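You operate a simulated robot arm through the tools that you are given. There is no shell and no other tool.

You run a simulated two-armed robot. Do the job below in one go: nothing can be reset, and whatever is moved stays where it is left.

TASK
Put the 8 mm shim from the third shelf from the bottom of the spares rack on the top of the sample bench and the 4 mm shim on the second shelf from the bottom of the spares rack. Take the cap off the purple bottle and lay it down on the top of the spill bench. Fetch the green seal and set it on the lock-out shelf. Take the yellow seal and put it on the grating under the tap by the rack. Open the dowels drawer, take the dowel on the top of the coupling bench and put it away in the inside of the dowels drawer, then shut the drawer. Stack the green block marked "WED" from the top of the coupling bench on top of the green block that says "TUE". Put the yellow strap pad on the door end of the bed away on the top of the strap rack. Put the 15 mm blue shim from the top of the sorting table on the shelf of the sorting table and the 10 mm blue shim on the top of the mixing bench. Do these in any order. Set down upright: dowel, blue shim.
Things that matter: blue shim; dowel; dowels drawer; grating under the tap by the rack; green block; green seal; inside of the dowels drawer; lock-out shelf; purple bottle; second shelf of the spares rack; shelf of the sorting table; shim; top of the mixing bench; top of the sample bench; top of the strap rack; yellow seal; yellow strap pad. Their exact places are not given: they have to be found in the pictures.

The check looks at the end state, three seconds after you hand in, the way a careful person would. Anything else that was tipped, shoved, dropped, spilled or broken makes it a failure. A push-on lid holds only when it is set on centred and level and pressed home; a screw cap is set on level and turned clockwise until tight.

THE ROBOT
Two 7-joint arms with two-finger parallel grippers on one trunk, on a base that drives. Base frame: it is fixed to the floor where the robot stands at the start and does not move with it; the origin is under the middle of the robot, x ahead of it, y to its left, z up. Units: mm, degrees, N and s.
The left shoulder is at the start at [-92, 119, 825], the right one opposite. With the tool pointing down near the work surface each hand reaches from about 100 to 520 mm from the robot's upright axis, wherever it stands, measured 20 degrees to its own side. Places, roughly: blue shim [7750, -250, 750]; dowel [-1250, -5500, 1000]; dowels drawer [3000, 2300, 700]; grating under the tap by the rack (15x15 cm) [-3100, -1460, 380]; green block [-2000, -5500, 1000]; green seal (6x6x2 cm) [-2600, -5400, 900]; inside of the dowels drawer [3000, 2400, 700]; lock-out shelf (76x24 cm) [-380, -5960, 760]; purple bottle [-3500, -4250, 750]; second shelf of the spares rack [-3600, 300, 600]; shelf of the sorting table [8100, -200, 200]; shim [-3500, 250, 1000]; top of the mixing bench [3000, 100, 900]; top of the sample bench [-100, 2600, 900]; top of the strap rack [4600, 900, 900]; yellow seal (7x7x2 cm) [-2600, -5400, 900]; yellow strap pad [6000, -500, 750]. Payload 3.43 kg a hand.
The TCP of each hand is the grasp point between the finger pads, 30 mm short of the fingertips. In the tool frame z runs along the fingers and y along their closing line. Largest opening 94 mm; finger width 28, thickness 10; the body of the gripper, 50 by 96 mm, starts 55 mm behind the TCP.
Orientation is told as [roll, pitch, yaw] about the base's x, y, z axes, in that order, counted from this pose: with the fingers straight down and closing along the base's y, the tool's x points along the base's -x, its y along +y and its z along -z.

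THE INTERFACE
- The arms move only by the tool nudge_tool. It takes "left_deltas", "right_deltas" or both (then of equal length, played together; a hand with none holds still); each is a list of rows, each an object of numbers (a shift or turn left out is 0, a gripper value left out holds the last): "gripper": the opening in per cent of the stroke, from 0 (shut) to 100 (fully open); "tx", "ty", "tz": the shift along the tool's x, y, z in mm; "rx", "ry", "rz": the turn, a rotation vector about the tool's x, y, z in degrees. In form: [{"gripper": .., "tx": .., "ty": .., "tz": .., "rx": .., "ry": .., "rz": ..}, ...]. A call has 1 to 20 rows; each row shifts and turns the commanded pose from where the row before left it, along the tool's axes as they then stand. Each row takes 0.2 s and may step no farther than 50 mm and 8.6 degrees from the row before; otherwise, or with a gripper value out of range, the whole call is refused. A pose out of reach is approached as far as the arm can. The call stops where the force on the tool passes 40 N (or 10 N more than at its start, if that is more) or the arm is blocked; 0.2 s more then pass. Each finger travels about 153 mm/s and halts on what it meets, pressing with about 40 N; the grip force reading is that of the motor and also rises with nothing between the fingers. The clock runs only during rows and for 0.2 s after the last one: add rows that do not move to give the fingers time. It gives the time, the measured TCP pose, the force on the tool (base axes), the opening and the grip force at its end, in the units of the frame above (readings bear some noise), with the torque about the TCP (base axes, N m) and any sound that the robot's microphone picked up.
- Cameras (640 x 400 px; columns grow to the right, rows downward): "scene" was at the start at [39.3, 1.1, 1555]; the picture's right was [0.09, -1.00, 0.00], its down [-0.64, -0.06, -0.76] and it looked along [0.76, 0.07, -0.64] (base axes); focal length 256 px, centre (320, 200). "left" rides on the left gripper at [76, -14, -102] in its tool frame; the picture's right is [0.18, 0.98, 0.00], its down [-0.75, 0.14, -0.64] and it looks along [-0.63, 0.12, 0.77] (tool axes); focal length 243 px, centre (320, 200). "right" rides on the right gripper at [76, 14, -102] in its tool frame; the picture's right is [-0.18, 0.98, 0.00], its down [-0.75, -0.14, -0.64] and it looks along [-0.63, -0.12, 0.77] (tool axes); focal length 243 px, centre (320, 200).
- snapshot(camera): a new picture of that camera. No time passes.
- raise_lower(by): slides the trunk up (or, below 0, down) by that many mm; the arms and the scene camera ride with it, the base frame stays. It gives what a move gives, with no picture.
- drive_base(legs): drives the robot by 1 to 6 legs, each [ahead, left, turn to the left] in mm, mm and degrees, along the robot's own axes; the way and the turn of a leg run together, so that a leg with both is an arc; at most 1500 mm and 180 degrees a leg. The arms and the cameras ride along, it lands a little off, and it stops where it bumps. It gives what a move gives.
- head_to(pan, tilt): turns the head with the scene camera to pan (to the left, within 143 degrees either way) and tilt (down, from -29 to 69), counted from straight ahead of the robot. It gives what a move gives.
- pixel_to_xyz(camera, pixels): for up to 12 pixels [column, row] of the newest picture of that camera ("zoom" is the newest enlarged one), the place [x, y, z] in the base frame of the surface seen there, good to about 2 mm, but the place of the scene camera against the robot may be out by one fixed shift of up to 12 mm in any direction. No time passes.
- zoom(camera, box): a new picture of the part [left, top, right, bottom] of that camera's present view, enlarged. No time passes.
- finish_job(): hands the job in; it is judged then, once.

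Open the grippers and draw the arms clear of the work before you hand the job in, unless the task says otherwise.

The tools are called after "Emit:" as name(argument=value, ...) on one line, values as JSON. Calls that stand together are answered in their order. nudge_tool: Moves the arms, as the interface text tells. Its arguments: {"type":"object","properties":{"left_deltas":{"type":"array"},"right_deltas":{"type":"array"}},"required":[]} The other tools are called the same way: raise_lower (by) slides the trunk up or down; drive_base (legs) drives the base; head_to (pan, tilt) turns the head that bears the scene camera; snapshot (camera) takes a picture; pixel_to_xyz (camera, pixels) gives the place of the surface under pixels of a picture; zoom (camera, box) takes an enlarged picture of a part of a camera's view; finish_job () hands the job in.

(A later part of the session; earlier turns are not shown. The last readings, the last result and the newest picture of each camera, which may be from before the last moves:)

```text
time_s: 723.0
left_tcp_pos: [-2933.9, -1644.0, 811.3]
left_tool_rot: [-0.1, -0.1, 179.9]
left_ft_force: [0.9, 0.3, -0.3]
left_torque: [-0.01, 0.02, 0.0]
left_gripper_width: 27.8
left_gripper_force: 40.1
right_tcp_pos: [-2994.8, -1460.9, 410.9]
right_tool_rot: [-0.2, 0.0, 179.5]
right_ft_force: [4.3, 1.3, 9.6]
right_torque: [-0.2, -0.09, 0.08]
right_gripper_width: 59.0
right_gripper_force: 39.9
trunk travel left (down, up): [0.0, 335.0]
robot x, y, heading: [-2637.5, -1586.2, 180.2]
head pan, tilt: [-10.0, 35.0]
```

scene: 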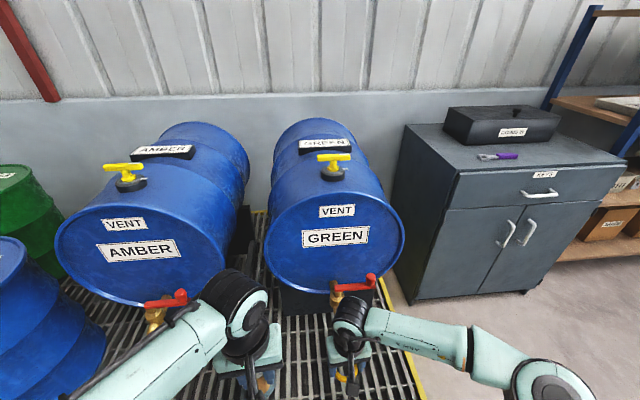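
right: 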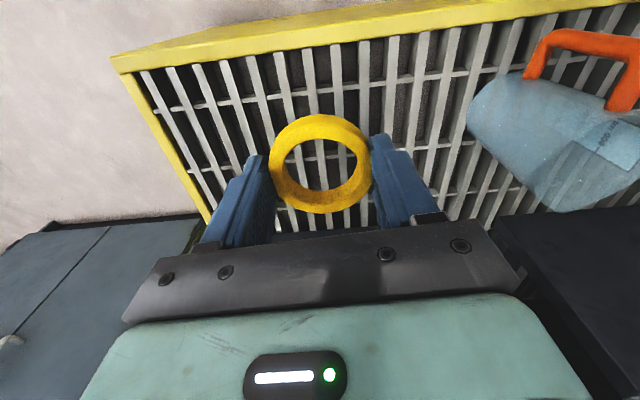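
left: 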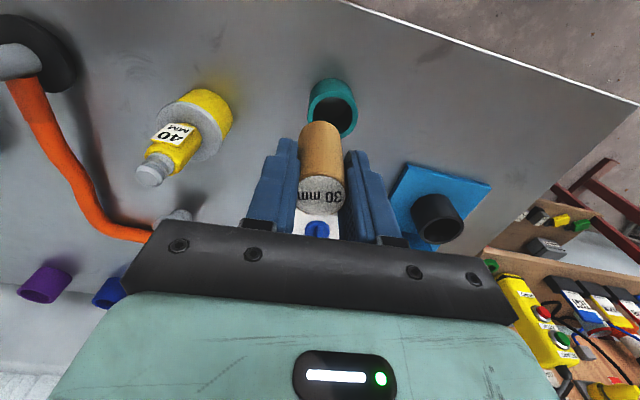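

The ring rests on the grating. I open, rise 120 mm, and tilt the hand 45° for the second grip.

Emit:
nudge_tool(right_deltas=[{"tz": -0.5}, {"gripper": 75}, {"gripper": 95}, {}, {"tz": -20}, {"tz": -45}, {"tz": -45}, {"tz": -20}, {}])

Emit:
nudge_tool(right_deltas=[{"ry": -7.5}, {"ry": -7.5}, {"ry": -7.5}, {"ry": -7.5}, {"ry": -7.5}, {"ry": -7.5}, {}])

Emit:
snapshot(camera="right")

```text
time_s: 725.0
left_tcp_pos: [-2935.0, -1643.9, 810.1]
left_tool_rot: [0.0, -0.1, 179.8]
left_ft_force: [-0.3, 0.5, 0.2]
left_torque: [0.03, 0.02, 0.03]
left_gripper_width: 28.0
left_gripper_force: 40.1
right_tcp_pos: [-2992.8, -1459.3, 541.4]
right_tool_rot: [-0.2, 0.0, 179.7]
right_ft_force: [0.7, -0.1, 0.6]
right_torque: [0.0, 0.01, 0.0]
right_gripper_width: 89.3
right_gripper_force: 0.1
trunk travel left (down, up): [0.0, 335.0]
robot x, y, heading: [-2638.1, -1583.0, 180.0]
head pan, tilt: [-10.0, 35.0]
```

```text
time_s: 726.6
left_tcp_pos: [-2934.9, -1642.5, 810.1]
left_tool_rot: [-0.2, -0.2, 179.9]
left_ft_force: [-0.7, 0.3, -0.1]
left_torque: [-0.02, -0.02, 0.01]
left_gripper_width: 28.0
left_gripper_force: 40.0
right_tcp_pos: [-2995.8, -1459.8, 542.2]
right_tool_rot: [-0.2, -45.1, 179.7]
right_ft_force: [0.2, 0.5, -0.7]
right_torque: [-0.01, 0.02, 0.02]
right_gripper_width: 89.2
right_gripper_force: 0.1
trunk travel left (down, up): [0.0, 335.0]
robot x, y, heading: [-2639.1, -1585.0, 179.7]
head pan, tilt: [-10.0, 35.0]
```

```text
taken
```

right: 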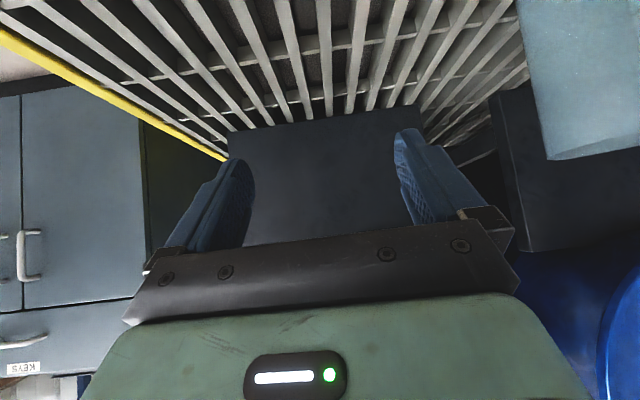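

Tilt done. I lower the tilted fingers around the ring (TCP target -2984,-1460,414).

Emit:
nudge_tool(right_deltas=[{"tx": 28, "tz": 24}, {"tx": 28, "tz": 24}, {"tx": 24, "tz": 20}, {"tx": 12, "tz": 8}, {"tx": 6, "tz": 5}, {}])

Emit:
snapshot(camera="right")

Emit:
pixel_to_xyz(camera="right", pixels=[[320, 140], [280, 150], [365, 140], [320, 120], [320, 155]])

```text
time_s: 728.0
left_tcp_pos: [-2934.6, -1643.1, 810.3]
left_tool_rot: [-0.2, 0.0, 179.9]
left_ft_force: [-0.1, -0.6, 0.0]
left_torque: [0.01, -0.01, -0.02]
left_gripper_width: 27.7
left_gripper_force: 39.7
right_tcp_pos: [-2982.1, -1458.2, 416.8]
right_tool_rot: [-0.2, -45.1, 179.7]
right_ft_force: [0.3, -0.2, -0.9]
right_torque: [0.0, 0.02, -0.02]
right_gripper_width: 89.2
right_gripper_force: 0.1
trunk travel left (down, up): [0.0, 335.0]
robot x, y, heading: [-2641.5, -1582.1, 179.9]
head pan, tilt: [-10.0, 35.0]
```

```text
taken
```

right: 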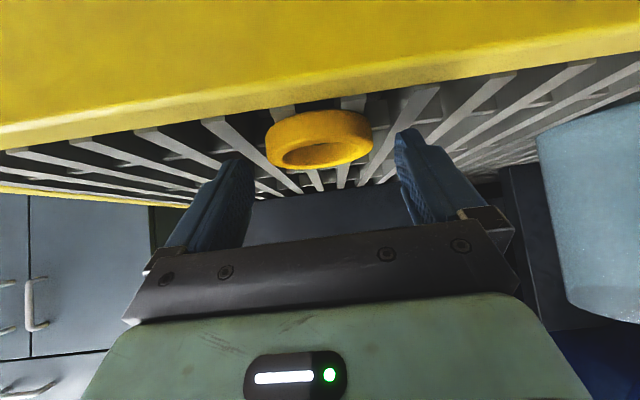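

```text
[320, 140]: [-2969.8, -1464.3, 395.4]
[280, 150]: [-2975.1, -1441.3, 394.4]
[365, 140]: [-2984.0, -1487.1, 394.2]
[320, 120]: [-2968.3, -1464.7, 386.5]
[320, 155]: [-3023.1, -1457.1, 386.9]
```

The ring is between the fingers, centre ≈ (-2998,-1464). I correct 6 mm sideways, 5 mm forward, 3 mm down and close.

Emit:
nudge_tool(right_deltas=[{"ty": 6, "tx": -1.3, "tz": 5.3}, {}, {"gripper": 30}, {"gripper": 30}, {"gripper": 30}, {}])

Emit:
snapshot(camera="right")

```text
time_s: 729.5
left_tcp_pos: [-2934.2, -1643.7, 809.8]
left_tool_rot: [0.0, -0.1, 179.9]
left_ft_force: [0.3, -0.2, -0.6]
left_torque: [0.03, 0.0, 0.03]
left_gripper_width: 28.0
left_gripper_force: 40.3
right_tcp_pos: [-2987.9, -1463.8, 412.9]
right_tool_rot: [-0.1, -45.0, 179.7]
right_ft_force: [1.1, 0.3, -0.5]
right_torque: [0.02, 0.03, -0.02]
right_gripper_width: 58.5
right_gripper_force: 40.3
trunk travel left (down, up): [0.0, 335.0]
robot x, y, heading: [-2635.6, -1583.0, 180.0]
head pan, tilt: [-10.0, 35.0]
```

```text
taken
```

right: 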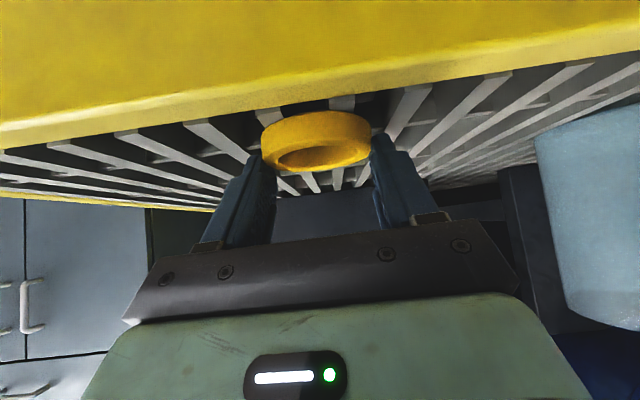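

Gripped at the diameter. I lift 12 mm, carry it 90 mm forward under the spout and lower.

Emit:
nudge_tool(right_deltas=[{"tx": -8.5, "tz": -8.5}, {}, {"tx": -16, "tz": 16}, {"tx": -16, "tz": 16}, {"tx": -16, "tz": 16}, {"tx": -16, "tz": 16}, {}, {"tx": 3.5, "tz": 3.5}, {"tx": 3, "tz": 3}, {}])

Emit:
snapshot(camera="right")

Emit:
pixel_to_xyz(camera="right", pixels=[[320, 138], [320, 118], [275, 150], [365, 140], [320, 100], [320, 175], [400, 120], [250, 120]])

```text
time_s: 731.6
left_tcp_pos: [-2935.8, -1643.7, 811.8]
left_tool_rot: [-0.1, -0.1, 179.9]
left_ft_force: [0.4, 0.4, -0.4]
left_torque: [-0.04, 0.02, -0.04]
left_gripper_width: 28.0
left_gripper_force: 40.2
right_tcp_pos: [-3077.2, -1465.6, 416.3]
right_tool_rot: [-0.1, -44.9, 179.7]
right_ft_force: [0.4, -0.5, 0.3]
right_torque: [0.01, -0.02, 0.0]
right_gripper_width: 58.7
right_gripper_force: 39.5
trunk travel left (down, up): [0.0, 335.0]
robot x, y, heading: [-2636.4, -1587.9, 179.6]
head pan, tilt: [-10.0, 35.0]
```

```text
taken
```

right: 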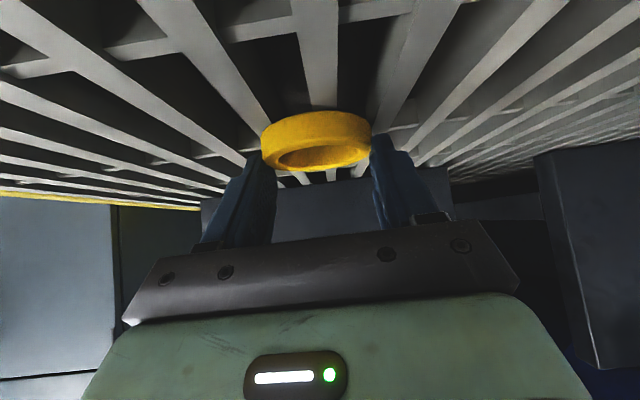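

```text
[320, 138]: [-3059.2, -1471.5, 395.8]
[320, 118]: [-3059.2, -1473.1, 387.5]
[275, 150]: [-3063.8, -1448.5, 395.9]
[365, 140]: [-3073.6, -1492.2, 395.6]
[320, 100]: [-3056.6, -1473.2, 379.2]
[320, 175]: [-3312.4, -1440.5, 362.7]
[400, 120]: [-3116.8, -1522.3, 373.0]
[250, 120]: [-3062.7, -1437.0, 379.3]
```

Ring centre ≈ (-3089,-1470), bottom ≈ 381: right under the tap. I lower the last 2 mm and release.

Emit:
nudge_tool(right_deltas=[{"tx": 0.8, "tz": 0.8}, {}])

Emit:
nudge_tool(right_deltas=[{"tx": 0.7, "tz": 0.7}, {}])

Emit:
nudge_tool(right_deltas=[{"tx": 0.7, "tz": 0.7}, {}])

```text
time_s: 732.2
left_tcp_pos: [-2935.5, -1642.2, 810.3]
left_tool_rot: [-0.1, -0.1, 179.9]
left_ft_force: [0.0, -0.2, 0.1]
left_torque: [0.02, -0.01, -0.01]
left_gripper_width: 27.7
left_gripper_force: 40.3
right_tcp_pos: [-3078.0, -1465.4, 416.2]
right_tool_rot: [-0.1, -45.0, 179.6]
right_ft_force: [-0.7, 0.3, -0.5]
right_torque: [-0.03, -0.01, 0.01]
right_gripper_width: 58.7
right_gripper_force: 39.8
trunk travel left (down, up): [0.0, 335.0]
robot x, y, heading: [-2636.1, -1583.7, 179.9]
head pan, tilt: [-10.0, 35.0]
```

```text
time_s: 732.9
left_tcp_pos: [-2935.4, -1643.3, 811.3]
left_tool_rot: [-0.1, -0.1, 179.8]
left_ft_force: [0.2, 0.5, 0.3]
left_torque: [-0.01, 0.0, -0.01]
left_gripper_width: 27.8
left_gripper_force: 40.0
right_tcp_pos: [-3078.4, -1464.4, 414.7]
right_tool_rot: [-0.2, -45.0, 179.7]
right_ft_force: [0.6, -0.2, 0.0]
right_torque: [0.01, 0.02, -0.02]
right_gripper_width: 58.9
right_gripper_force: 40.0
trunk travel left (down, up): [0.0, 335.0]
robot x, y, heading: [-2641.9, -1584.4, 179.9]
head pan, tilt: [-10.0, 35.0]
```

```text
time_s: 733.5
left_tcp_pos: [-2935.6, -1643.7, 810.9]
left_tool_rot: [-0.1, -0.2, 180.0]
left_ft_force: [-0.1, 0.8, -0.5]
left_torque: [0.02, 0.01, -0.03]
left_gripper_width: 27.8
left_gripper_force: 40.2
right_tcp_pos: [-3077.9, -1465.3, 414.2]
right_tool_rot: [-0.3, -45.1, 179.7]
right_ft_force: [1.6, 0.9, 5.4]
right_torque: [0.16, 0.0, -0.11]
right_gripper_width: 58.9
right_gripper_force: 39.7
trunk travel left (down, up): [0.0, 335.0]
robot x, y, heading: [-2636.9, -1588.6, 179.8]
head pan, tilt: [-10.0, 35.0]
```

Contact (5 N). I open and withdraw back along the tool, then check.

Emit:
nudge_tool(right_deltas=[{"gripper": 70}, {"gripper": 80}, {}, {"tz": -15}, {"tz": -35}, {"tz": -40}, {"tz": -40}, {"tx": -20, "tz": -40}, {}])

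Emit:
snapshot(camera="right")

```text
time_s: 735.5
left_tcp_pos: [-2935.3, -1643.7, 810.2]
left_tool_rot: [0.0, 0.0, 179.9]
left_ft_force: [-0.3, -1.0, -0.9]
left_torque: [-0.01, -0.07, -0.01]
left_gripper_width: 27.9
left_gripper_force: 40.3
right_tcp_pos: [-2973.3, -1464.7, 547.8]
right_tool_rot: [-0.3, -45.0, 179.7]
right_ft_force: [-0.2, -0.3, -0.1]
right_torque: [0.0, 0.0, 0.02]
right_gripper_width: 75.1
right_gripper_force: 0.1
trunk travel left (down, up): [0.0, 335.0]
robot x, y, heading: [-2638.2, -1584.4, 179.8]
head pan, tilt: [-10.0, 35.0]
```

```text
taken
```

right: 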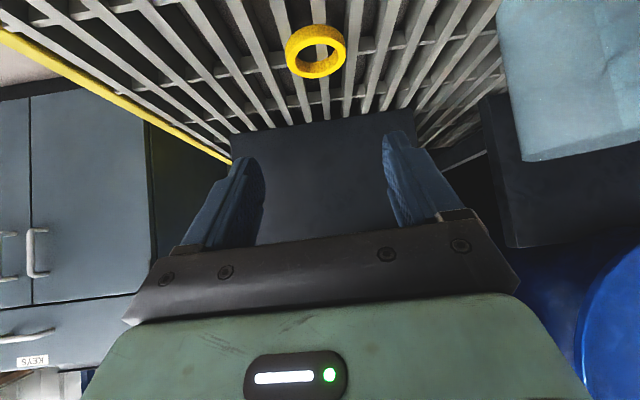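

The yellow seal lies on the grating under the tap. I raise the arms and trunk, back off, and drive over to the dowels drawer near (3000,2300).

Emit:
nudge_tool(right_deltas=[{"tx": -35, "tz": -25}, {"tx": -35, "tz": -25}, {"tx": -35, "tz": -25}, {"ty": -30}, {"ty": -30}, {}])

Emit:
drive_base(legs=[[-400, 0, 0]])

Emit:
raise_lower(by=250)

Emit:
drive_base(legs=[[0, 0, -90], [970, -915, 0], [970, -915, 0], [970, -915, 0], [50, -1200, 0], [50, -1150, 0]])

Emit:
head_to(pan=0, tilt=35)

Emit:
snapshot(camera="scene")

```text
time_s: 736.9
left_tcp_pos: [-2934.9, -1643.5, 811.9]
left_tool_rot: [-0.2, -0.1, 180.0]
left_ft_force: [-0.8, -0.2, -0.3]
left_torque: [0.0, 0.01, 0.0]
left_gripper_width: 28.0
left_gripper_force: 40.3
right_tcp_pos: [-2994.6, -1404.6, 674.3]
right_tool_rot: [-0.1, -45.0, 179.7]
right_ft_force: [-0.1, -0.6, -0.5]
right_torque: [0.04, 0.02, -0.01]
right_gripper_width: 75.1
right_gripper_force: 0.1
trunk travel left (down, up): [0.0, 335.0]
robot x, y, heading: [-2640.3, -1587.9, 180.1]
head pan, tilt: [-10.0, 35.0]
```

```text
time_s: 739.4
left_tcp_pos: [-2531.2, -1642.4, 810.7]
left_tool_rot: [-0.1, -0.1, 179.7]
left_ft_force: [0.7, -0.4, -0.5]
left_torque: [0.0, 0.02, -0.03]
left_gripper_width: 27.9
left_gripper_force: 40.0
right_tcp_pos: [-2591.9, -1405.0, 674.7]
right_tool_rot: [-0.1, -45.0, 179.5]
right_ft_force: [-0.5, -1.0, -0.4]
right_torque: [-0.02, 0.02, 0.02]
right_gripper_width: 75.2
right_gripper_force: 0.1
trunk travel left (down, up): [0.0, 335.0]
robot x, y, heading: [-2235.8, -1583.8, 179.9]
head pan, tilt: [-10.0, 35.0]
```

```text
time_s: 741.9
left_tcp_pos: [-2531.4, -1644.0, 1059.2]
left_tool_rot: [-0.1, -0.1, 179.8]
left_ft_force: [0.5, 0.8, 0.9]
left_torque: [0.0, 0.0, -0.02]
left_gripper_width: 28.0
left_gripper_force: 40.2
right_tcp_pos: [-2590.9, -1405.9, 924.3]
right_tool_rot: [-0.2, -45.0, 179.6]
right_ft_force: [-0.1, -0.1, 0.8]
right_torque: [0.03, 0.01, -0.02]
right_gripper_width: 75.5
right_gripper_force: 0.2
trunk travel left (down, up): [-250.0, 85.0]
robot x, y, heading: [-2237.4, -1587.2, 180.0]
head pan, tilt: [-10.0, 35.0]
```

```text
time_s: 790.2
left_tcp_pos: [2781.8, 1693.9, 1059.8]
left_tool_rot: [-0.1, -0.1, 89.5]
left_ft_force: [-0.2, -0.5, 0.0]
left_torque: [-0.01, -0.01, 0.01]
left_gripper_width: 27.9
left_gripper_force: 39.5
right_tcp_pos: [3020.6, 1752.9, 924.5]
right_tool_rot: [-0.2, -44.9, 89.4]
right_ft_force: [0.1, 0.7, 0.3]
right_torque: [0.01, 0.0, 0.02]
right_gripper_width: 75.1
right_gripper_force: 0.1
trunk travel left (down, up): [-250.0, 85.0]
robot x, y, heading: [2833.3, 1398.5, 89.7]
head pan, tilt: [-10.0, 35.0]
```

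```text
time_s: 790.9
left_tcp_pos: [2781.9, 1694.7, 1060.3]
left_tool_rot: [-0.1, -0.1, 89.5]
left_ft_force: [0.7, 0.1, 0.0]
left_torque: [0.04, 0.01, 0.01]
left_gripper_width: 28.0
left_gripper_force: 40.5
right_tcp_pos: [3019.5, 1751.8, 923.8]
right_tool_rot: [-0.2, -45.0, 89.4]
right_ft_force: [0.1, -0.4, 1.2]
right_torque: [0.0, 0.03, 0.02]
right_gripper_width: 75.5
right_gripper_force: 0.1
trunk travel left (down, up): [-250.0, 85.0]
robot x, y, heading: [2833.8, 1396.8, 89.7]
head pan, tilt: [0.0, 35.0]
```

```text
taken
```

scene: 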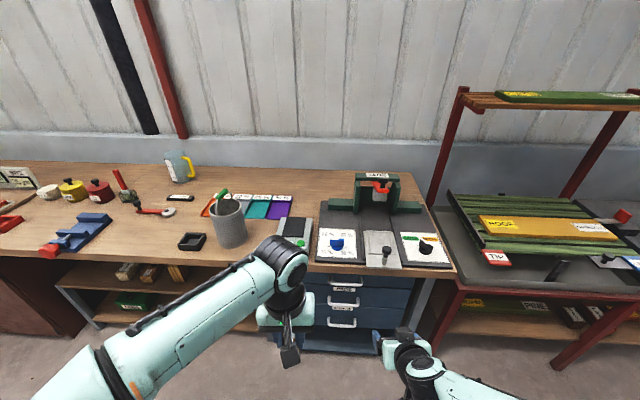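

Emit:
zoom(camera="scene", box=[270, 240, 460, 370])

Emit:
pixel_to_xyz(camera="scene", pixels=[[343, 285], [343, 302], [341, 322], [375, 292], [405, 278], [310, 270], [420, 270], [410, 330], [343, 290], [380, 345]])

```text
3.08 times, centred on (365, 305) of scene
```

zoom: 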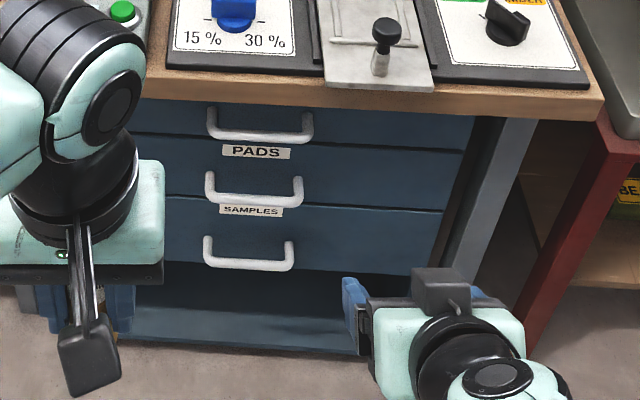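

```text
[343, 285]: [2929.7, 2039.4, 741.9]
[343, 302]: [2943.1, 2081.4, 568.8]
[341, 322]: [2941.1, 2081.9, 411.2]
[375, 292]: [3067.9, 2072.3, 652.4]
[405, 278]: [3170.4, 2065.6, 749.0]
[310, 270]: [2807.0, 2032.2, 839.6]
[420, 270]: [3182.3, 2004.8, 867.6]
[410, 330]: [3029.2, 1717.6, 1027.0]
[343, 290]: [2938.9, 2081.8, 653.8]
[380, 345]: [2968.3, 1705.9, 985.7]
```

The drawer labels are partly hidden. I lower the trunk and back off to read them.

Emit:
drive_base(legs=[[-350, -200, 0]])

Emit:
raise_lower(by=-250)

Emit:
head_to(pan=5, tilt=30)

Emit:
zoom(camera="scene", box=[200, 130, 440, 290])

```text
time_s: 793.4
left_tcp_pos: [2976.3, 1343.0, 1061.1]
left_tool_rot: [-0.1, -0.2, 89.5]
left_ft_force: [0.1, -0.5, 0.0]
left_torque: [-0.02, 0.04, 0.03]
left_gripper_width: 28.1
left_gripper_force: 40.1
right_tcp_pos: [3214.9, 1401.9, 923.1]
right_tool_rot: [-0.3, -45.0, 89.4]
right_ft_force: [-0.1, -0.4, 1.2]
right_torque: [-0.05, 0.03, 0.03]
right_gripper_width: 75.2
right_gripper_force: 0.0
trunk travel left (down, up): [-250.0, 85.0]
robot x, y, heading: [3031.1, 1046.6, 89.8]
head pan, tilt: [0.0, 35.0]
```

```text
time_s: 796.0
left_tcp_pos: [2975.5, 1342.8, 811.0]
left_tool_rot: [-0.1, -0.2, 89.6]
left_ft_force: [0.0, 0.1, -0.2]
left_torque: [0.0, 0.0, 0.01]
left_gripper_width: 27.8
left_gripper_force: 40.0
right_tcp_pos: [3214.6, 1401.6, 673.8]
right_tool_rot: [-0.2, -45.1, 89.5]
right_ft_force: [0.7, 0.2, 0.0]
right_torque: [-0.01, -0.01, 0.03]
right_gripper_width: 75.4
right_gripper_force: 0.0
trunk travel left (down, up): [0.0, 335.0]
robot x, y, heading: [3032.7, 1048.4, 89.7]
head pan, tilt: [0.0, 35.0]
```

```text
time_s: 796.7
left_tcp_pos: [2976.2, 1343.4, 810.4]
left_tool_rot: [0.0, -0.1, 89.6]
left_ft_force: [0.2, 1.4, -0.2]
left_torque: [-0.02, -0.01, 0.0]
left_gripper_width: 27.9
left_gripper_force: 39.8
right_tcp_pos: [3213.8, 1401.6, 673.9]
right_tool_rot: [-0.2, -45.0, 89.5]
right_ft_force: [-0.5, 0.3, -0.6]
right_torque: [-0.01, 0.01, 0.02]
right_gripper_width: 75.3
right_gripper_force: 0.1
trunk travel left (down, up): [0.0, 335.0]
robot x, y, heading: [3033.1, 1046.0, 89.6]
head pan, tilt: [5.0, 30.0]
```

```text
2.50 times, centred on (320, 210) of scene
```

zoom: 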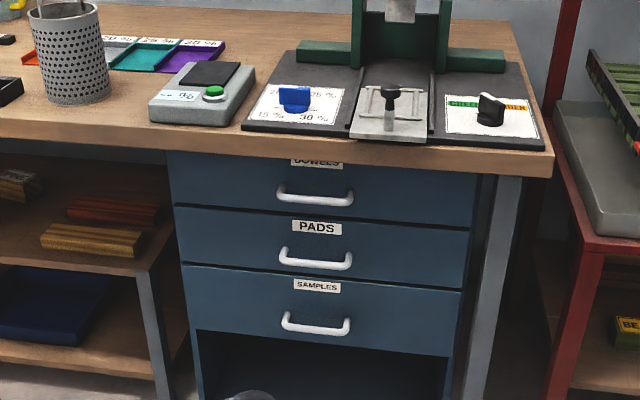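

The top drawer is DOWELS. I take its coordinates, then position so the right hand can grip its handle from the front.

Emit:
pixel_to_xyz(camera="zoom", pixels=[[317, 195], [280, 190], [352, 198], [317, 175], [175, 170], [475, 180], [317, 160], [320, 215], [200, 140], [520, 165], [317, 205]])

Emit:
drive_base(legs=[[200, 190, 0.3]])

Emit:
nudge_tool(right_deltas=[{"tx": -20, "ty": 10, "tz": 40}, {"tx": -30, "ty": 10, "tz": 35}, {"tx": -35, "ty": 10, "tz": 30}, {"tx": -35, "ty": 10, "tz": 30}, {}])

Emit:
snapshot(camera="right")

```text
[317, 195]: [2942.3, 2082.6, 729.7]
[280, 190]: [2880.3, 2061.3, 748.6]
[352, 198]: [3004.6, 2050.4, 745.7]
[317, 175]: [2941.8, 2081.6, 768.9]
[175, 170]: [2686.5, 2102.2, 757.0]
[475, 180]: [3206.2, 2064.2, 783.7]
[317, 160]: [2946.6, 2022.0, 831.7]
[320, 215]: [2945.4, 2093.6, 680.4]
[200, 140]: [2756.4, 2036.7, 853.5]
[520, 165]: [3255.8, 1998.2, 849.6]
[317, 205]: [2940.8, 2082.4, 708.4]
```

```text
time_s: 799.0
left_tcp_pos: [2789.4, 1538.7, 810.5]
left_tool_rot: [-0.1, -0.2, 89.4]
left_ft_force: [-1.4, 0.1, -0.5]
left_torque: [0.0, 0.01, -0.03]
left_gripper_width: 27.6
left_gripper_force: 40.4
right_tcp_pos: [3027.1, 1596.7, 673.8]
right_tool_rot: [-0.2, -44.9, 89.2]
right_ft_force: [0.0, 0.6, 0.1]
right_torque: [-0.02, -0.01, -0.03]
right_gripper_width: 75.2
right_gripper_force: 0.0
trunk travel left (down, up): [0.0, 335.0]
robot x, y, heading: [2841.9, 1242.6, 89.4]
head pan, tilt: [5.0, 30.0]
```

```text
time_s: 800.2
left_tcp_pos: [2790.6, 1539.3, 810.1]
left_tool_rot: [-0.1, -0.1, 89.4]
left_ft_force: [-0.2, -0.4, 0.1]
left_torque: [0.01, -0.01, 0.01]
left_gripper_width: 27.9
left_gripper_force: 39.7
right_tcp_pos: [2992.0, 1777.9, 662.8]
right_tool_rot: [-0.2, -44.9, 89.3]
right_ft_force: [0.4, -0.1, 0.5]
right_torque: [0.01, 0.02, -0.01]
right_gripper_width: 75.0
right_gripper_force: 0.0
trunk travel left (down, up): [0.0, 335.0]
robot x, y, heading: [2842.3, 1242.6, 89.3]
head pan, tilt: [5.0, 30.0]
```

```text
taken
```

right: 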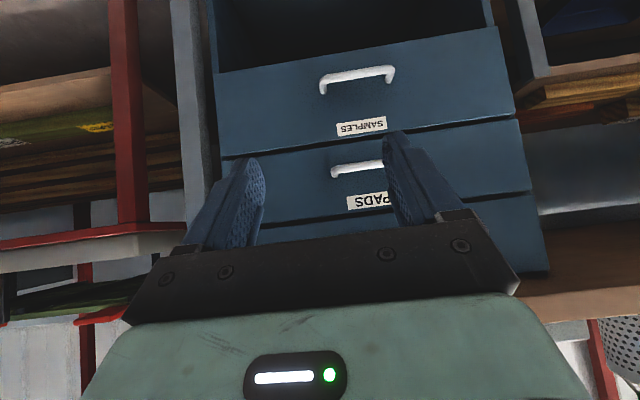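

The drawer front is turned about -4°, so I turn the base by -3.6° to face it squarely, then level the right tool to horizontal.

Emit:
drive_base(legs=[[0, 0, -3.6]])

Emit:
nudge_tool(right_deltas=[{"tx": -20, "tz": -20, "ry": -7.5}, {"ry": -7.5}, {"ry": -7.5}, {"ry": -7.5}, {"ry": -7.5}, {"ry": -7.5}, {}])

Emit:
snapshot(camera="right")

```text
time_s: 801.0
left_tcp_pos: [2807.9, 1543.1, 809.4]
left_tool_rot: [0.0, 0.0, 85.8]
left_ft_force: [0.0, -0.9, -0.4]
left_torque: [0.02, -0.03, 0.02]
left_gripper_width: 28.1
left_gripper_force: 39.9
right_tcp_pos: [3024.2, 1768.1, 662.0]
right_tool_rot: [-0.2, -45.1, 85.7]
right_ft_force: [1.1, 0.1, -0.5]
right_torque: [0.02, -0.02, 0.02]
right_gripper_width: 75.2
right_gripper_force: 0.0
trunk travel left (down, up): [0.0, 335.0]
robot x, y, heading: [2844.5, 1242.4, 86.0]
head pan, tilt: [5.0, 30.0]
```

```text
time_s: 802.6
left_tcp_pos: [2808.7, 1542.2, 811.0]
left_tool_rot: [-0.1, -0.2, 85.8]
left_ft_force: [-1.0, 0.0, -0.6]
left_torque: [0.01, 0.0, -0.04]
left_gripper_width: 28.0
left_gripper_force: 40.7
right_tcp_pos: [3025.2, 1766.6, 690.9]
right_tool_rot: [-121.2, -89.9, -153.2]
right_ft_force: [0.2, 0.0, 0.3]
right_torque: [-0.01, 0.02, -0.02]
right_gripper_width: 75.3
right_gripper_force: 0.1
trunk travel left (down, up): [0.0, 335.0]
robot x, y, heading: [2845.5, 1244.1, 85.8]
head pan, tilt: [5.0, 30.0]
```

```text
taken
```

right: 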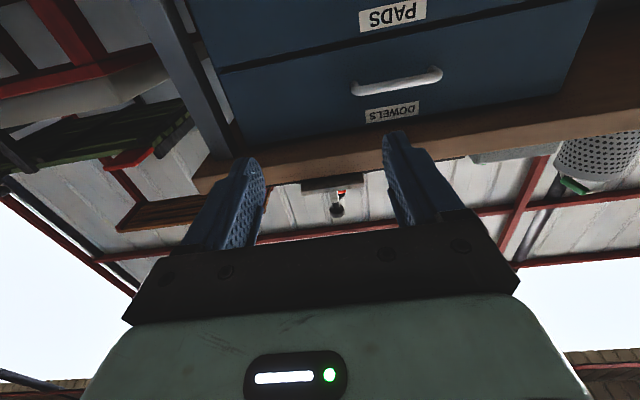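

The tool is horizontal. I roll it 90° so the fingers close vertically around the handle bar.

Emit:
nudge_tool(right_deltas=[{"rz": -7.5}, {"rz": -7.5}, {"rz": -7.5}, {"rz": -7.5}, {"rz": -7.5}, {"rz": -7.5}, {"rz": -7.5}, {"rz": -7.5}, {"rz": -7.5}, {"rz": -7.5}, {"rz": -7.5}, {"rz": -7.5}, {}])

Emit:
snapshot(camera="right")

Emit:
pixel_to_xyz(camera="right", pixels=[[320, 100], [320, 140], [400, 100], [250, 100], [350, 60]])

```text
time_s: 805.4
left_tcp_pos: [2808.0, 1541.3, 810.1]
left_tool_rot: [-0.1, -0.2, 85.8]
left_ft_force: [0.4, 1.3, -1.3]
left_torque: [0.01, 0.0, 0.04]
left_gripper_width: 27.8
left_gripper_force: 40.0
right_tcp_pos: [3025.4, 1768.4, 691.3]
right_tool_rot: [-90.0, 0.3, 175.4]
right_ft_force: [0.0, -0.8, -0.1]
right_torque: [0.02, -0.03, 0.0]
right_gripper_width: 75.2
right_gripper_force: 0.0
trunk travel left (down, up): [0.0, 335.0]
robot x, y, heading: [2840.4, 1238.3, 85.8]
head pan, tilt: [5.0, 30.0]
```

```text
taken
```

right: 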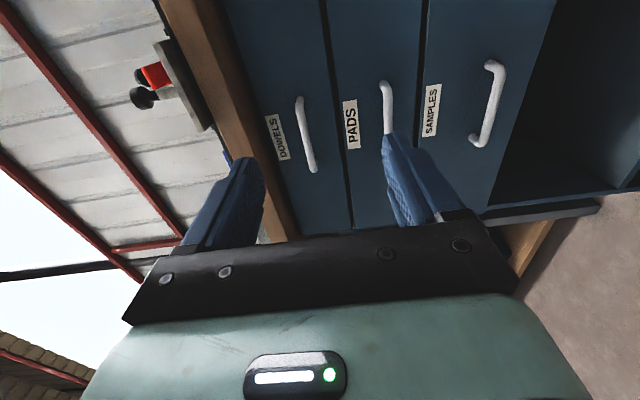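

```text
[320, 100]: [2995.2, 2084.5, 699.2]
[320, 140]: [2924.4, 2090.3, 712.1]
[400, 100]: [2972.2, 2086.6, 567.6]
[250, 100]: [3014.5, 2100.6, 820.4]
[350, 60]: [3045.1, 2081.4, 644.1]
```

The DOWELS handle shows at (307,135). I measure it.

Emit:
pixel_to_xyz(camera="right", pixels=[[299, 100], [303, 115], [307, 135], [311, 155], [314, 170], [300, 105], [285, 120], [325, 150], [230, 110], [345, 100]])

Emit:
zoom(camera="right", box=[260, 80, 360, 190])

```text
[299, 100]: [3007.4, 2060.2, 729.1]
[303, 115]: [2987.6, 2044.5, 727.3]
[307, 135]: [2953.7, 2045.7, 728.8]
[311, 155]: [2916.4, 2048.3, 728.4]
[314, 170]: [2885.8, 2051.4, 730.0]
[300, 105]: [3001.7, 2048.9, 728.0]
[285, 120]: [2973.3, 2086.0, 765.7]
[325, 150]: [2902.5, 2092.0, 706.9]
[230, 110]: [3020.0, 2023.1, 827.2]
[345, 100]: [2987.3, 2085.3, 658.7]
```

```text
3.64 times, centred on (310, 135) of right
```

zoom: 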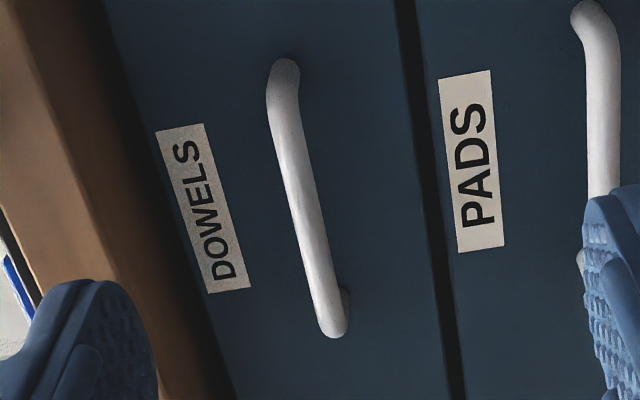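

Bar: x 2886–3003, front y ≈ 2045, z 728.5; face y ≈ 2088. I drive 200 mm ahead, then align the fingers above/below the bar.

Emit:
drive_base(legs=[[200, 0, 0]])

Emit:
nudge_tool(right_deltas=[{"tx": -33, "ty": -12}, {"tx": -33, "ty": -12}, {"tx": -33, "ty": -13}, {}])

Emit:
snapshot(camera="right")

Emit:
pixel_to_xyz(camera="right", pixels=[[320, 90], [320, 120], [325, 140], [318, 105], [330, 150]])

```text
time_s: 807.0
left_tcp_pos: [2820.2, 1738.2, 810.2]
left_tool_rot: [0.0, -0.1, 86.0]
left_ft_force: [0.8, 0.5, -0.3]
left_torque: [0.01, 0.04, 0.05]
left_gripper_width: 27.8
left_gripper_force: 40.0
right_tcp_pos: [3037.2, 1963.7, 690.6]
right_tool_rot: [-90.0, 0.2, 175.8]
right_ft_force: [-1.5, -0.3, -0.3]
right_torque: [0.0, 0.0, 0.02]
right_gripper_width: 74.9
right_gripper_force: 0.0
trunk travel left (down, up): [0.0, 335.0]
robot x, y, heading: [2855.9, 1437.6, 86.1]
head pan, tilt: [5.0, 30.0]
```

```text
time_s: 808.0
left_tcp_pos: [2822.3, 1737.9, 811.2]
left_tool_rot: [-0.1, 0.0, 86.0]
left_ft_force: [0.6, -0.4, 0.1]
left_torque: [-0.03, 0.0, 0.0]
left_gripper_width: 27.6
left_gripper_force: 39.6
right_tcp_pos: [2935.7, 1972.1, 727.1]
right_tool_rot: [-89.9, 0.2, 175.7]
right_ft_force: [0.7, -0.9, 0.1]
right_torque: [0.01, 0.0, -0.03]
right_gripper_width: 75.1
right_gripper_force: 0.1
trunk travel left (down, up): [0.0, 335.0]
robot x, y, heading: [2857.5, 1440.9, 86.4]
head pan, tilt: [5.0, 30.0]
```

```text
taken
```

right: 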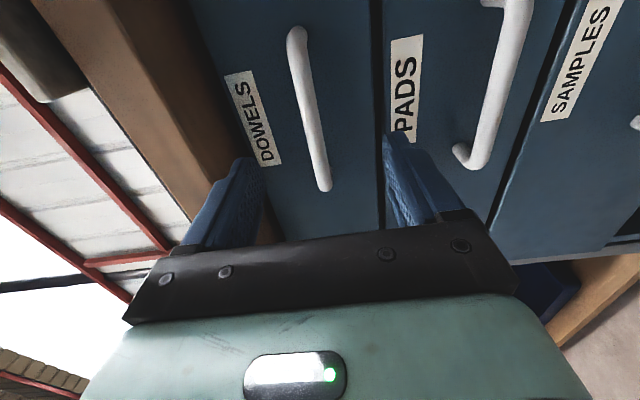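

```text
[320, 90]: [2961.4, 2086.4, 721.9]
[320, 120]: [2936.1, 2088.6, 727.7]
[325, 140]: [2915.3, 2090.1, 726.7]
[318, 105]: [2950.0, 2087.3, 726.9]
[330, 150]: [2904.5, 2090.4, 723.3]
```

I check the bar's exact place, then advance so it lies about 18 mm inside the fingertips.

Emit:
pixel_to_xyz(camera="right", pixels=[[309, 105], [313, 130], [317, 150], [304, 80]])

Emit:
nudge_tool(right_deltas=[{"tz": 20}, {"tz": 20}, {"tz": 18}, {}])

Emit:
snapshot(camera="right")

```text
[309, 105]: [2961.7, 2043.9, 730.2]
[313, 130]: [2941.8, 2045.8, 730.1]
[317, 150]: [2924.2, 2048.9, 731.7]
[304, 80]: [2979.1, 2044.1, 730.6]
```

```text
time_s: 809.0
left_tcp_pos: [2820.4, 1737.1, 810.4]
left_tool_rot: [-0.1, 0.0, 86.0]
left_ft_force: [0.2, -0.2, -0.7]
left_torque: [0.04, 0.02, 0.03]
left_gripper_width: 27.7
left_gripper_force: 39.8
right_tcp_pos: [2941.1, 2029.2, 725.8]
right_tool_rot: [-90.0, 0.2, 175.7]
right_ft_force: [-0.5, 0.7, 0.1]
right_torque: [-0.02, -0.02, 0.01]
right_gripper_width: 75.2
right_gripper_force: 0.1
trunk travel left (down, up): [0.0, 335.0]
robot x, y, heading: [2853.7, 1442.6, 86.1]
head pan, tilt: [5.0, 30.0]
```

```text
taken
```

right: 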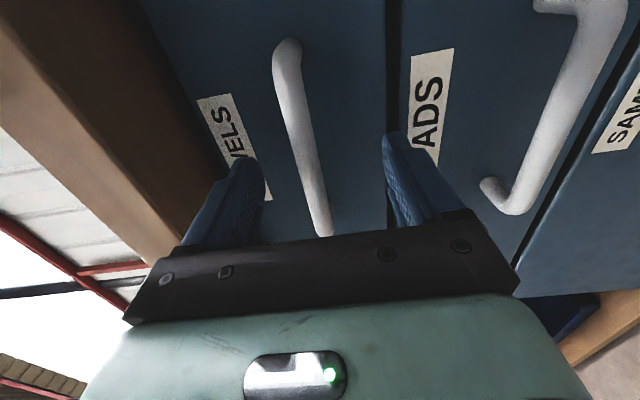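

I raise 4 mm to centre on the bar, advance 4 mm and close on it.

Emit:
nudge_tool(right_deltas=[{"ty": -4, "tz": 4}, {}, {"gripper": 5}, {"gripper": 5}, {"gripper": 5}, {"gripper": 5}, {}])

Emit:
snapshot(camera="right")

```text
time_s: 810.6
left_tcp_pos: [2821.5, 1736.5, 810.9]
left_tool_rot: [0.0, -0.3, 86.1]
left_ft_force: [0.4, -0.1, 0.0]
left_torque: [0.03, -0.02, 0.0]
left_gripper_width: 28.0
left_gripper_force: 40.1
right_tcp_pos: [2941.7, 2033.0, 733.2]
right_tool_rot: [-90.2, 0.1, 175.7]
right_ft_force: [0.3, 1.3, 12.9]
right_torque: [0.26, 0.24, -0.1]
right_gripper_width: 13.7
right_gripper_force: 45.2
trunk travel left (down, up): [0.0, 335.0]
robot x, y, heading: [2857.1, 1436.9, 86.0]
head pan, tilt: [5.0, 30.0]
```

```text
taken
```

right: 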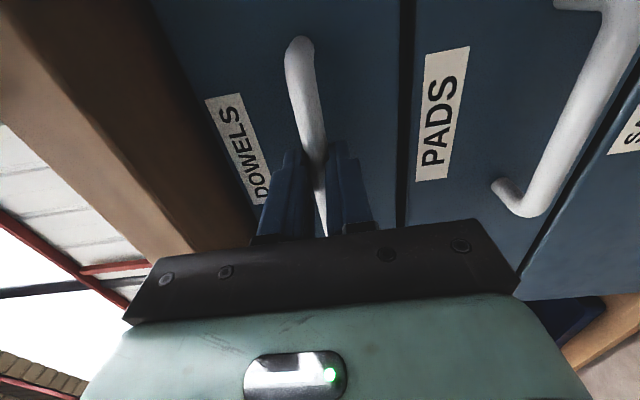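

Bar gripped (13.7 mm). I relieve the vertical load and pull 40 mm with the arm to test.

Emit:
nudge_tool(right_deltas=[{"ty": -3}, {"tz": -15}, {"tz": -15}, {"tz": -15}, {}])

Emit:
snapshot(camera="right")

```text
time_s: 811.8
left_tcp_pos: [2820.9, 1737.0, 811.4]
left_tool_rot: [0.0, -0.2, 86.0]
left_ft_force: [-0.2, 0.4, -0.6]
left_torque: [-0.04, -0.04, -0.02]
left_gripper_width: 27.9
left_gripper_force: 39.9
right_tcp_pos: [2938.7, 1988.1, 732.9]
right_tool_rot: [-89.8, 0.2, 175.7]
right_ft_force: [2.3, -1.8, -2.0]
right_torque: [-0.05, 0.33, 0.38]
right_gripper_width: 13.8
right_gripper_force: 45.4
trunk travel left (down, up): [0.0, 335.0]
robot x, y, heading: [2856.2, 1436.2, 85.9]
head pan, tilt: [5.0, 30.0]
```

```text
taken
```

right: 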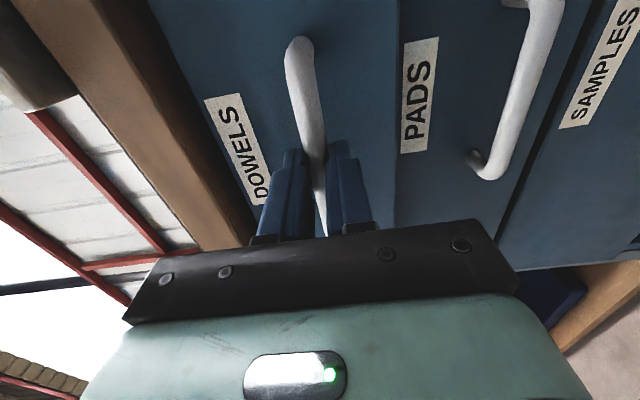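

The drawer slides easily. I pull 200 mm more by driving the base back.

Emit:
drive_base(legs=[[-200, 0, 0]])

Emit:
head_to(pan=0, tilt=40)

Emit:
snapshot(camera="scene")

```text
time_s: 813.4
left_tcp_pos: [2807.0, 1537.7, 809.9]
left_tool_rot: [-0.2, -0.1, 86.1]
left_ft_force: [-0.3, -0.1, -0.1]
left_torque: [0.02, 0.01, 0.0]
left_gripper_width: 27.8
left_gripper_force: 40.0
right_tcp_pos: [2924.0, 1788.0, 733.1]
right_tool_rot: [-89.7, 0.2, 175.8]
right_ft_force: [1.0, 1.6, -10.8]
right_torque: [-0.25, 0.37, -0.37]
right_gripper_width: 13.7
right_gripper_force: 45.2
trunk travel left (down, up): [0.0, 335.0]
robot x, y, heading: [2843.4, 1236.3, 86.2]
head pan, tilt: [5.0, 30.0]
```

```text
time_s: 814.1
left_tcp_pos: [2807.4, 1536.9, 810.7]
left_tool_rot: [-0.2, -0.1, 86.2]
left_ft_force: [0.0, 0.0, -0.3]
left_torque: [-0.01, -0.02, -0.03]
left_gripper_width: 27.9
left_gripper_force: 39.8
right_tcp_pos: [2924.4, 1788.2, 731.9]
right_tool_rot: [-89.8, 0.2, 175.8]
right_ft_force: [0.1, -0.6, -2.8]
right_torque: [-0.01, 0.43, 0.02]
right_gripper_width: 13.4
right_gripper_force: 45.6
trunk travel left (down, up): [0.0, 335.0]
robot x, y, heading: [2841.5, 1237.4, 86.0]
head pan, tilt: [0.0, 40.0]
```

```text
taken
```

scene: 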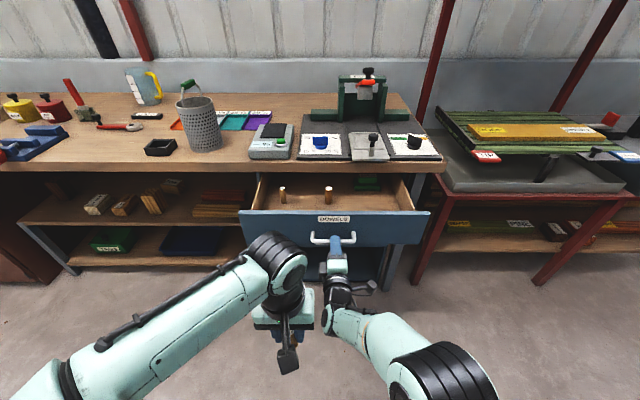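

The drawer is open; inside stand two dowels and a green block. I zoom in to find room.

Emit:
zoom(camera="scene", box=[230, 160, 440, 260])

Emit:
pixel_to_xyz(camera="zoom", pixels=[[165, 110], [165, 90], [300, 95], [300, 115], [240, 130], [240, 100], [420, 110], [480, 120], [100, 130], [300, 150], [420, 75], [370, 100]])

```text
3.05 times, centred on (335, 210) of scene
```

zoom: 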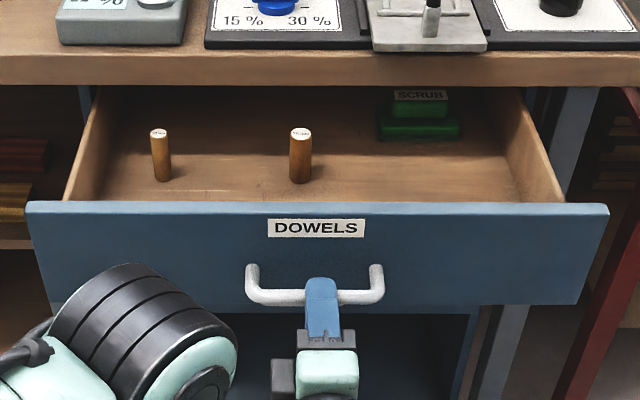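

```text
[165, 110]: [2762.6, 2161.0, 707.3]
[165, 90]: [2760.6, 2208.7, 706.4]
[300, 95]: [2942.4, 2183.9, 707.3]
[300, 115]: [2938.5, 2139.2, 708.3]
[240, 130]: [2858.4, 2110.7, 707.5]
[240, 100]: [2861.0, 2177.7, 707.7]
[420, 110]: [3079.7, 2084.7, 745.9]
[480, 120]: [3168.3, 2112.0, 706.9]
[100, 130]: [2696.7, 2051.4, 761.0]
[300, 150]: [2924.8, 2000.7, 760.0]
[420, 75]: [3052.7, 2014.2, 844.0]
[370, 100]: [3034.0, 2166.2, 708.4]
```

I query the bases of the two dowels and the inner edges.

Emit:
pixel_to_xyz(camera="zoom", pixels=[[160, 150], [163, 178], [300, 160], [300, 182], [300, 132], [160, 130], [230, 180], [380, 180], [440, 180], [90, 185], [540, 190], [320, 205]])

Emit:
snapshot(camera="left")

```text
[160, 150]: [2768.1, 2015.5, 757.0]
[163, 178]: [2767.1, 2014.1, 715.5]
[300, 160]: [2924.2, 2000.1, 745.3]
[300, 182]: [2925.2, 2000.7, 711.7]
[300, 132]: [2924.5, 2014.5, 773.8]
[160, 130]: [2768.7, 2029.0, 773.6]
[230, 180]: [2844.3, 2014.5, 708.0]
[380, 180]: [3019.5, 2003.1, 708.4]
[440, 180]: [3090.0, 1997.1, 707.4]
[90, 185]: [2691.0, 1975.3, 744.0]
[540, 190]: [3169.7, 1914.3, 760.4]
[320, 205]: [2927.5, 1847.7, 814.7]
```

```text
taken
```

left: 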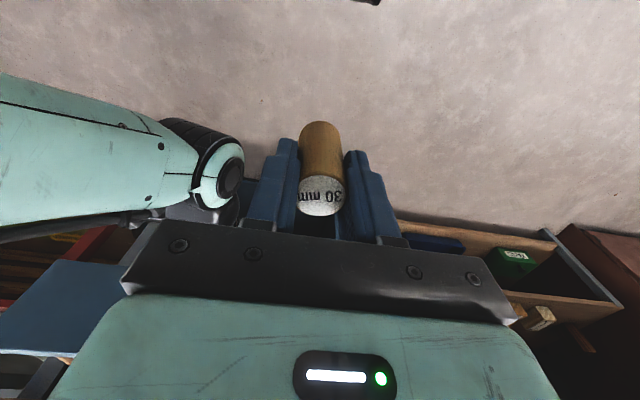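

Floor of the drawer ≈ 698.5, front panel top ≈ 805 at y ≈ 1848; free spot (2850,1940). I release the handle, back the right hand out and lift it to the right.

Emit:
nudge_tool(right_deltas=[{"gripper": 60}, {"gripper": 60}, {}, {"tz": -25}, {"tz": -30}, {"tz": -15}, {}])

Emit:
nudge_tool(right_deltas=[{"ty": -35, "tx": 20}, {"ty": -35, "tx": 25}, {"ty": -35, "tx": 25}, {"ty": -35, "tx": 25}, {"ty": -35, "tx": 25}, {"ty": -25, "tx": 30}, {"tx": 30}, {"tx": 30}, {}])

Emit:
snapshot(camera="scene")

```text
time_s: 815.7
left_tcp_pos: [2807.3, 1537.8, 810.4]
left_tool_rot: [-0.1, -0.1, 86.1]
left_ft_force: [0.1, -0.3, -0.7]
left_torque: [-0.01, 0.02, 0.01]
left_gripper_width: 27.7
left_gripper_force: 40.2
right_tcp_pos: [2919.1, 1717.3, 732.9]
right_tool_rot: [-89.9, 0.2, 175.7]
right_ft_force: [-0.4, -0.3, 0.8]
right_torque: [0.0, -0.03, 0.01]
right_gripper_width: 56.7
right_gripper_force: 0.1
trunk travel left (down, up): [0.0, 335.0]
robot x, y, heading: [2842.7, 1236.9, 86.1]
head pan, tilt: [0.0, 40.0]
```

```text
time_s: 817.7
left_tcp_pos: [2807.3, 1537.4, 809.8]
left_tool_rot: [-0.2, -0.1, 86.1]
left_ft_force: [0.3, -0.3, -0.2]
left_torque: [0.01, 0.0, -0.01]
left_gripper_width: 28.0
left_gripper_force: 40.6
right_tcp_pos: [3130.2, 1703.7, 932.5]
right_tool_rot: [-89.9, 0.2, 175.8]
right_ft_force: [-0.8, -0.3, 0.8]
right_torque: [-0.01, 0.01, 0.02]
right_gripper_width: 56.4
right_gripper_force: 0.0
trunk travel left (down, up): [0.0, 335.0]
robot x, y, heading: [2845.3, 1233.7, 86.1]
head pan, tilt: [0.0, 40.0]
```

```text
taken
```

scene: 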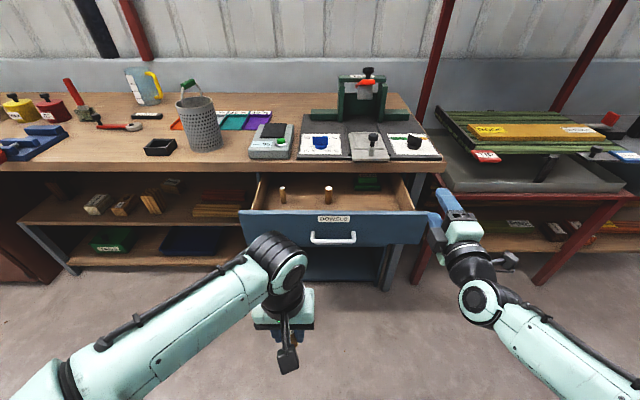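

I raise the trunk 150 mm so the dowel clears the drawer front, then drive 210 mm ahead.

Emit:
raise_lower(by=150)

Emit:
drive_base(legs=[[210, 0, 0]])

Emit:
nudge_tool(left_deltas=[{"tx": -40, "ty": -5}, {"tx": -40, "ty": -5}, {"tx": -40, "ty": -5}, {"tx": -40, "ty": -5}, {"tx": -30}, {}])

Emit:
snapshot(camera="left")

Emit:
snapshot(camera="scene")

```text
time_s: 819.5
left_tcp_pos: [2808.0, 1537.9, 960.2]
left_tool_rot: [-0.1, -0.1, 86.1]
left_ft_force: [0.1, -0.1, -0.8]
left_torque: [0.02, 0.01, 0.02]
left_gripper_width: 28.1
left_gripper_force: 39.9
right_tcp_pos: [3127.6, 1702.9, 1084.1]
right_tool_rot: [-89.9, 0.2, 175.8]
right_ft_force: [1.2, -0.5, 0.0]
right_torque: [-0.02, 0.01, -0.01]
right_gripper_width: 56.4
right_gripper_force: 0.1
trunk travel left (down, up): [-150.0, 185.0]
robot x, y, heading: [2841.5, 1236.5, 86.1]
head pan, tilt: [0.0, 40.0]
```

```text
time_s: 821.1
left_tcp_pos: [2820.5, 1746.8, 959.4]
left_tool_rot: [-0.2, -0.1, 86.2]
left_ft_force: [0.7, 0.1, -0.3]
left_torque: [-0.03, -0.03, -0.02]
left_gripper_width: 28.1
left_gripper_force: 40.1
right_tcp_pos: [3139.8, 1911.2, 1083.8]
right_tool_rot: [-89.8, 0.1, 175.9]
right_ft_force: [0.3, 0.8, 0.7]
right_torque: [0.01, -0.03, 0.03]
right_gripper_width: 56.2
right_gripper_force: 0.1
trunk travel left (down, up): [-150.0, 185.0]
robot x, y, heading: [2862.1, 1444.7, 86.2]
head pan, tilt: [0.0, 40.0]
```

```text
time_s: 822.5
left_tcp_pos: [2850.6, 1902.0, 961.0]
left_tool_rot: [-0.1, -0.2, 86.0]
left_ft_force: [-0.2, -0.1, -0.1]
left_torque: [-0.03, 0.0, -0.01]
left_gripper_width: 27.8
left_gripper_force: 40.0
left hand out of reach, approached as far as the arm can: row 5
right_tcp_pos: [3141.4, 1910.8, 1084.1]
right_tool_rot: [-89.9, 0.1, 176.0]
right_ft_force: [0.2, 0.7, -0.1]
right_torque: [0.0, 0.02, -0.01]
right_gripper_width: 56.5
right_gripper_force: 0.1
trunk travel left (down, up): [-150.0, 185.0]
robot x, y, heading: [2858.9, 1445.5, 86.4]
head pan, tilt: [0.0, 40.0]
```

```text
taken
```

left: 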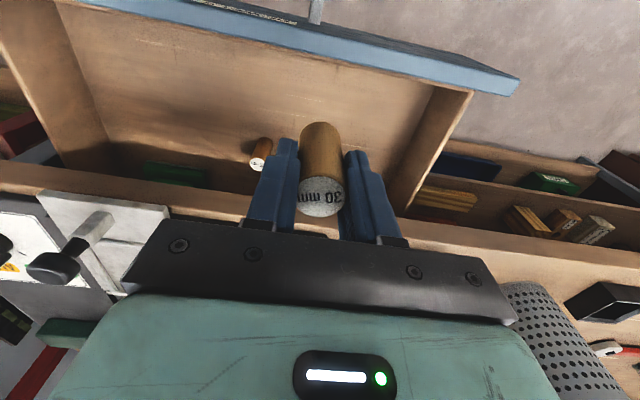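

```text
taken
```

scene: 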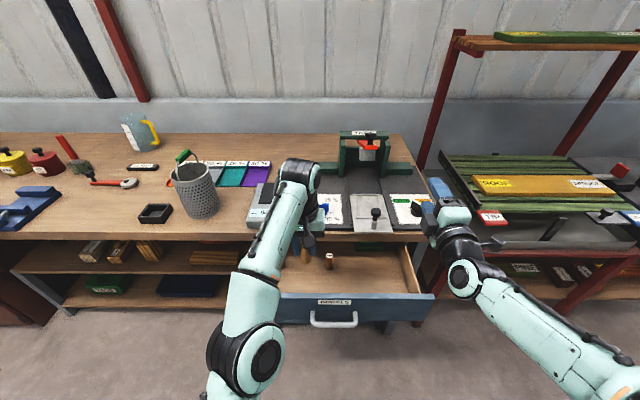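

I measure the drawer's inner floor and front panel with the left camera.

Emit:
pixel_to_xyz(camera="left", pixels=[[300, 100], [300, 50], [300, 35], [250, 100], [400, 130], [420, 150], [262, 160], [262, 145], [350, 60], [500, 85], [380, 100]])

```text
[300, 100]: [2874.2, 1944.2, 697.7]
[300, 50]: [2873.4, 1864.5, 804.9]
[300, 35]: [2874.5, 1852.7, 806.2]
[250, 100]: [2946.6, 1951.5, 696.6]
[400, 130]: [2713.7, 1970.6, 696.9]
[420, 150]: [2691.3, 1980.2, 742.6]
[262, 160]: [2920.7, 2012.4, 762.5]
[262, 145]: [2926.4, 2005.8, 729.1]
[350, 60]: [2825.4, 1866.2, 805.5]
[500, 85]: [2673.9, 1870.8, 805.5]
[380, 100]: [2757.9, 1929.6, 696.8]
```

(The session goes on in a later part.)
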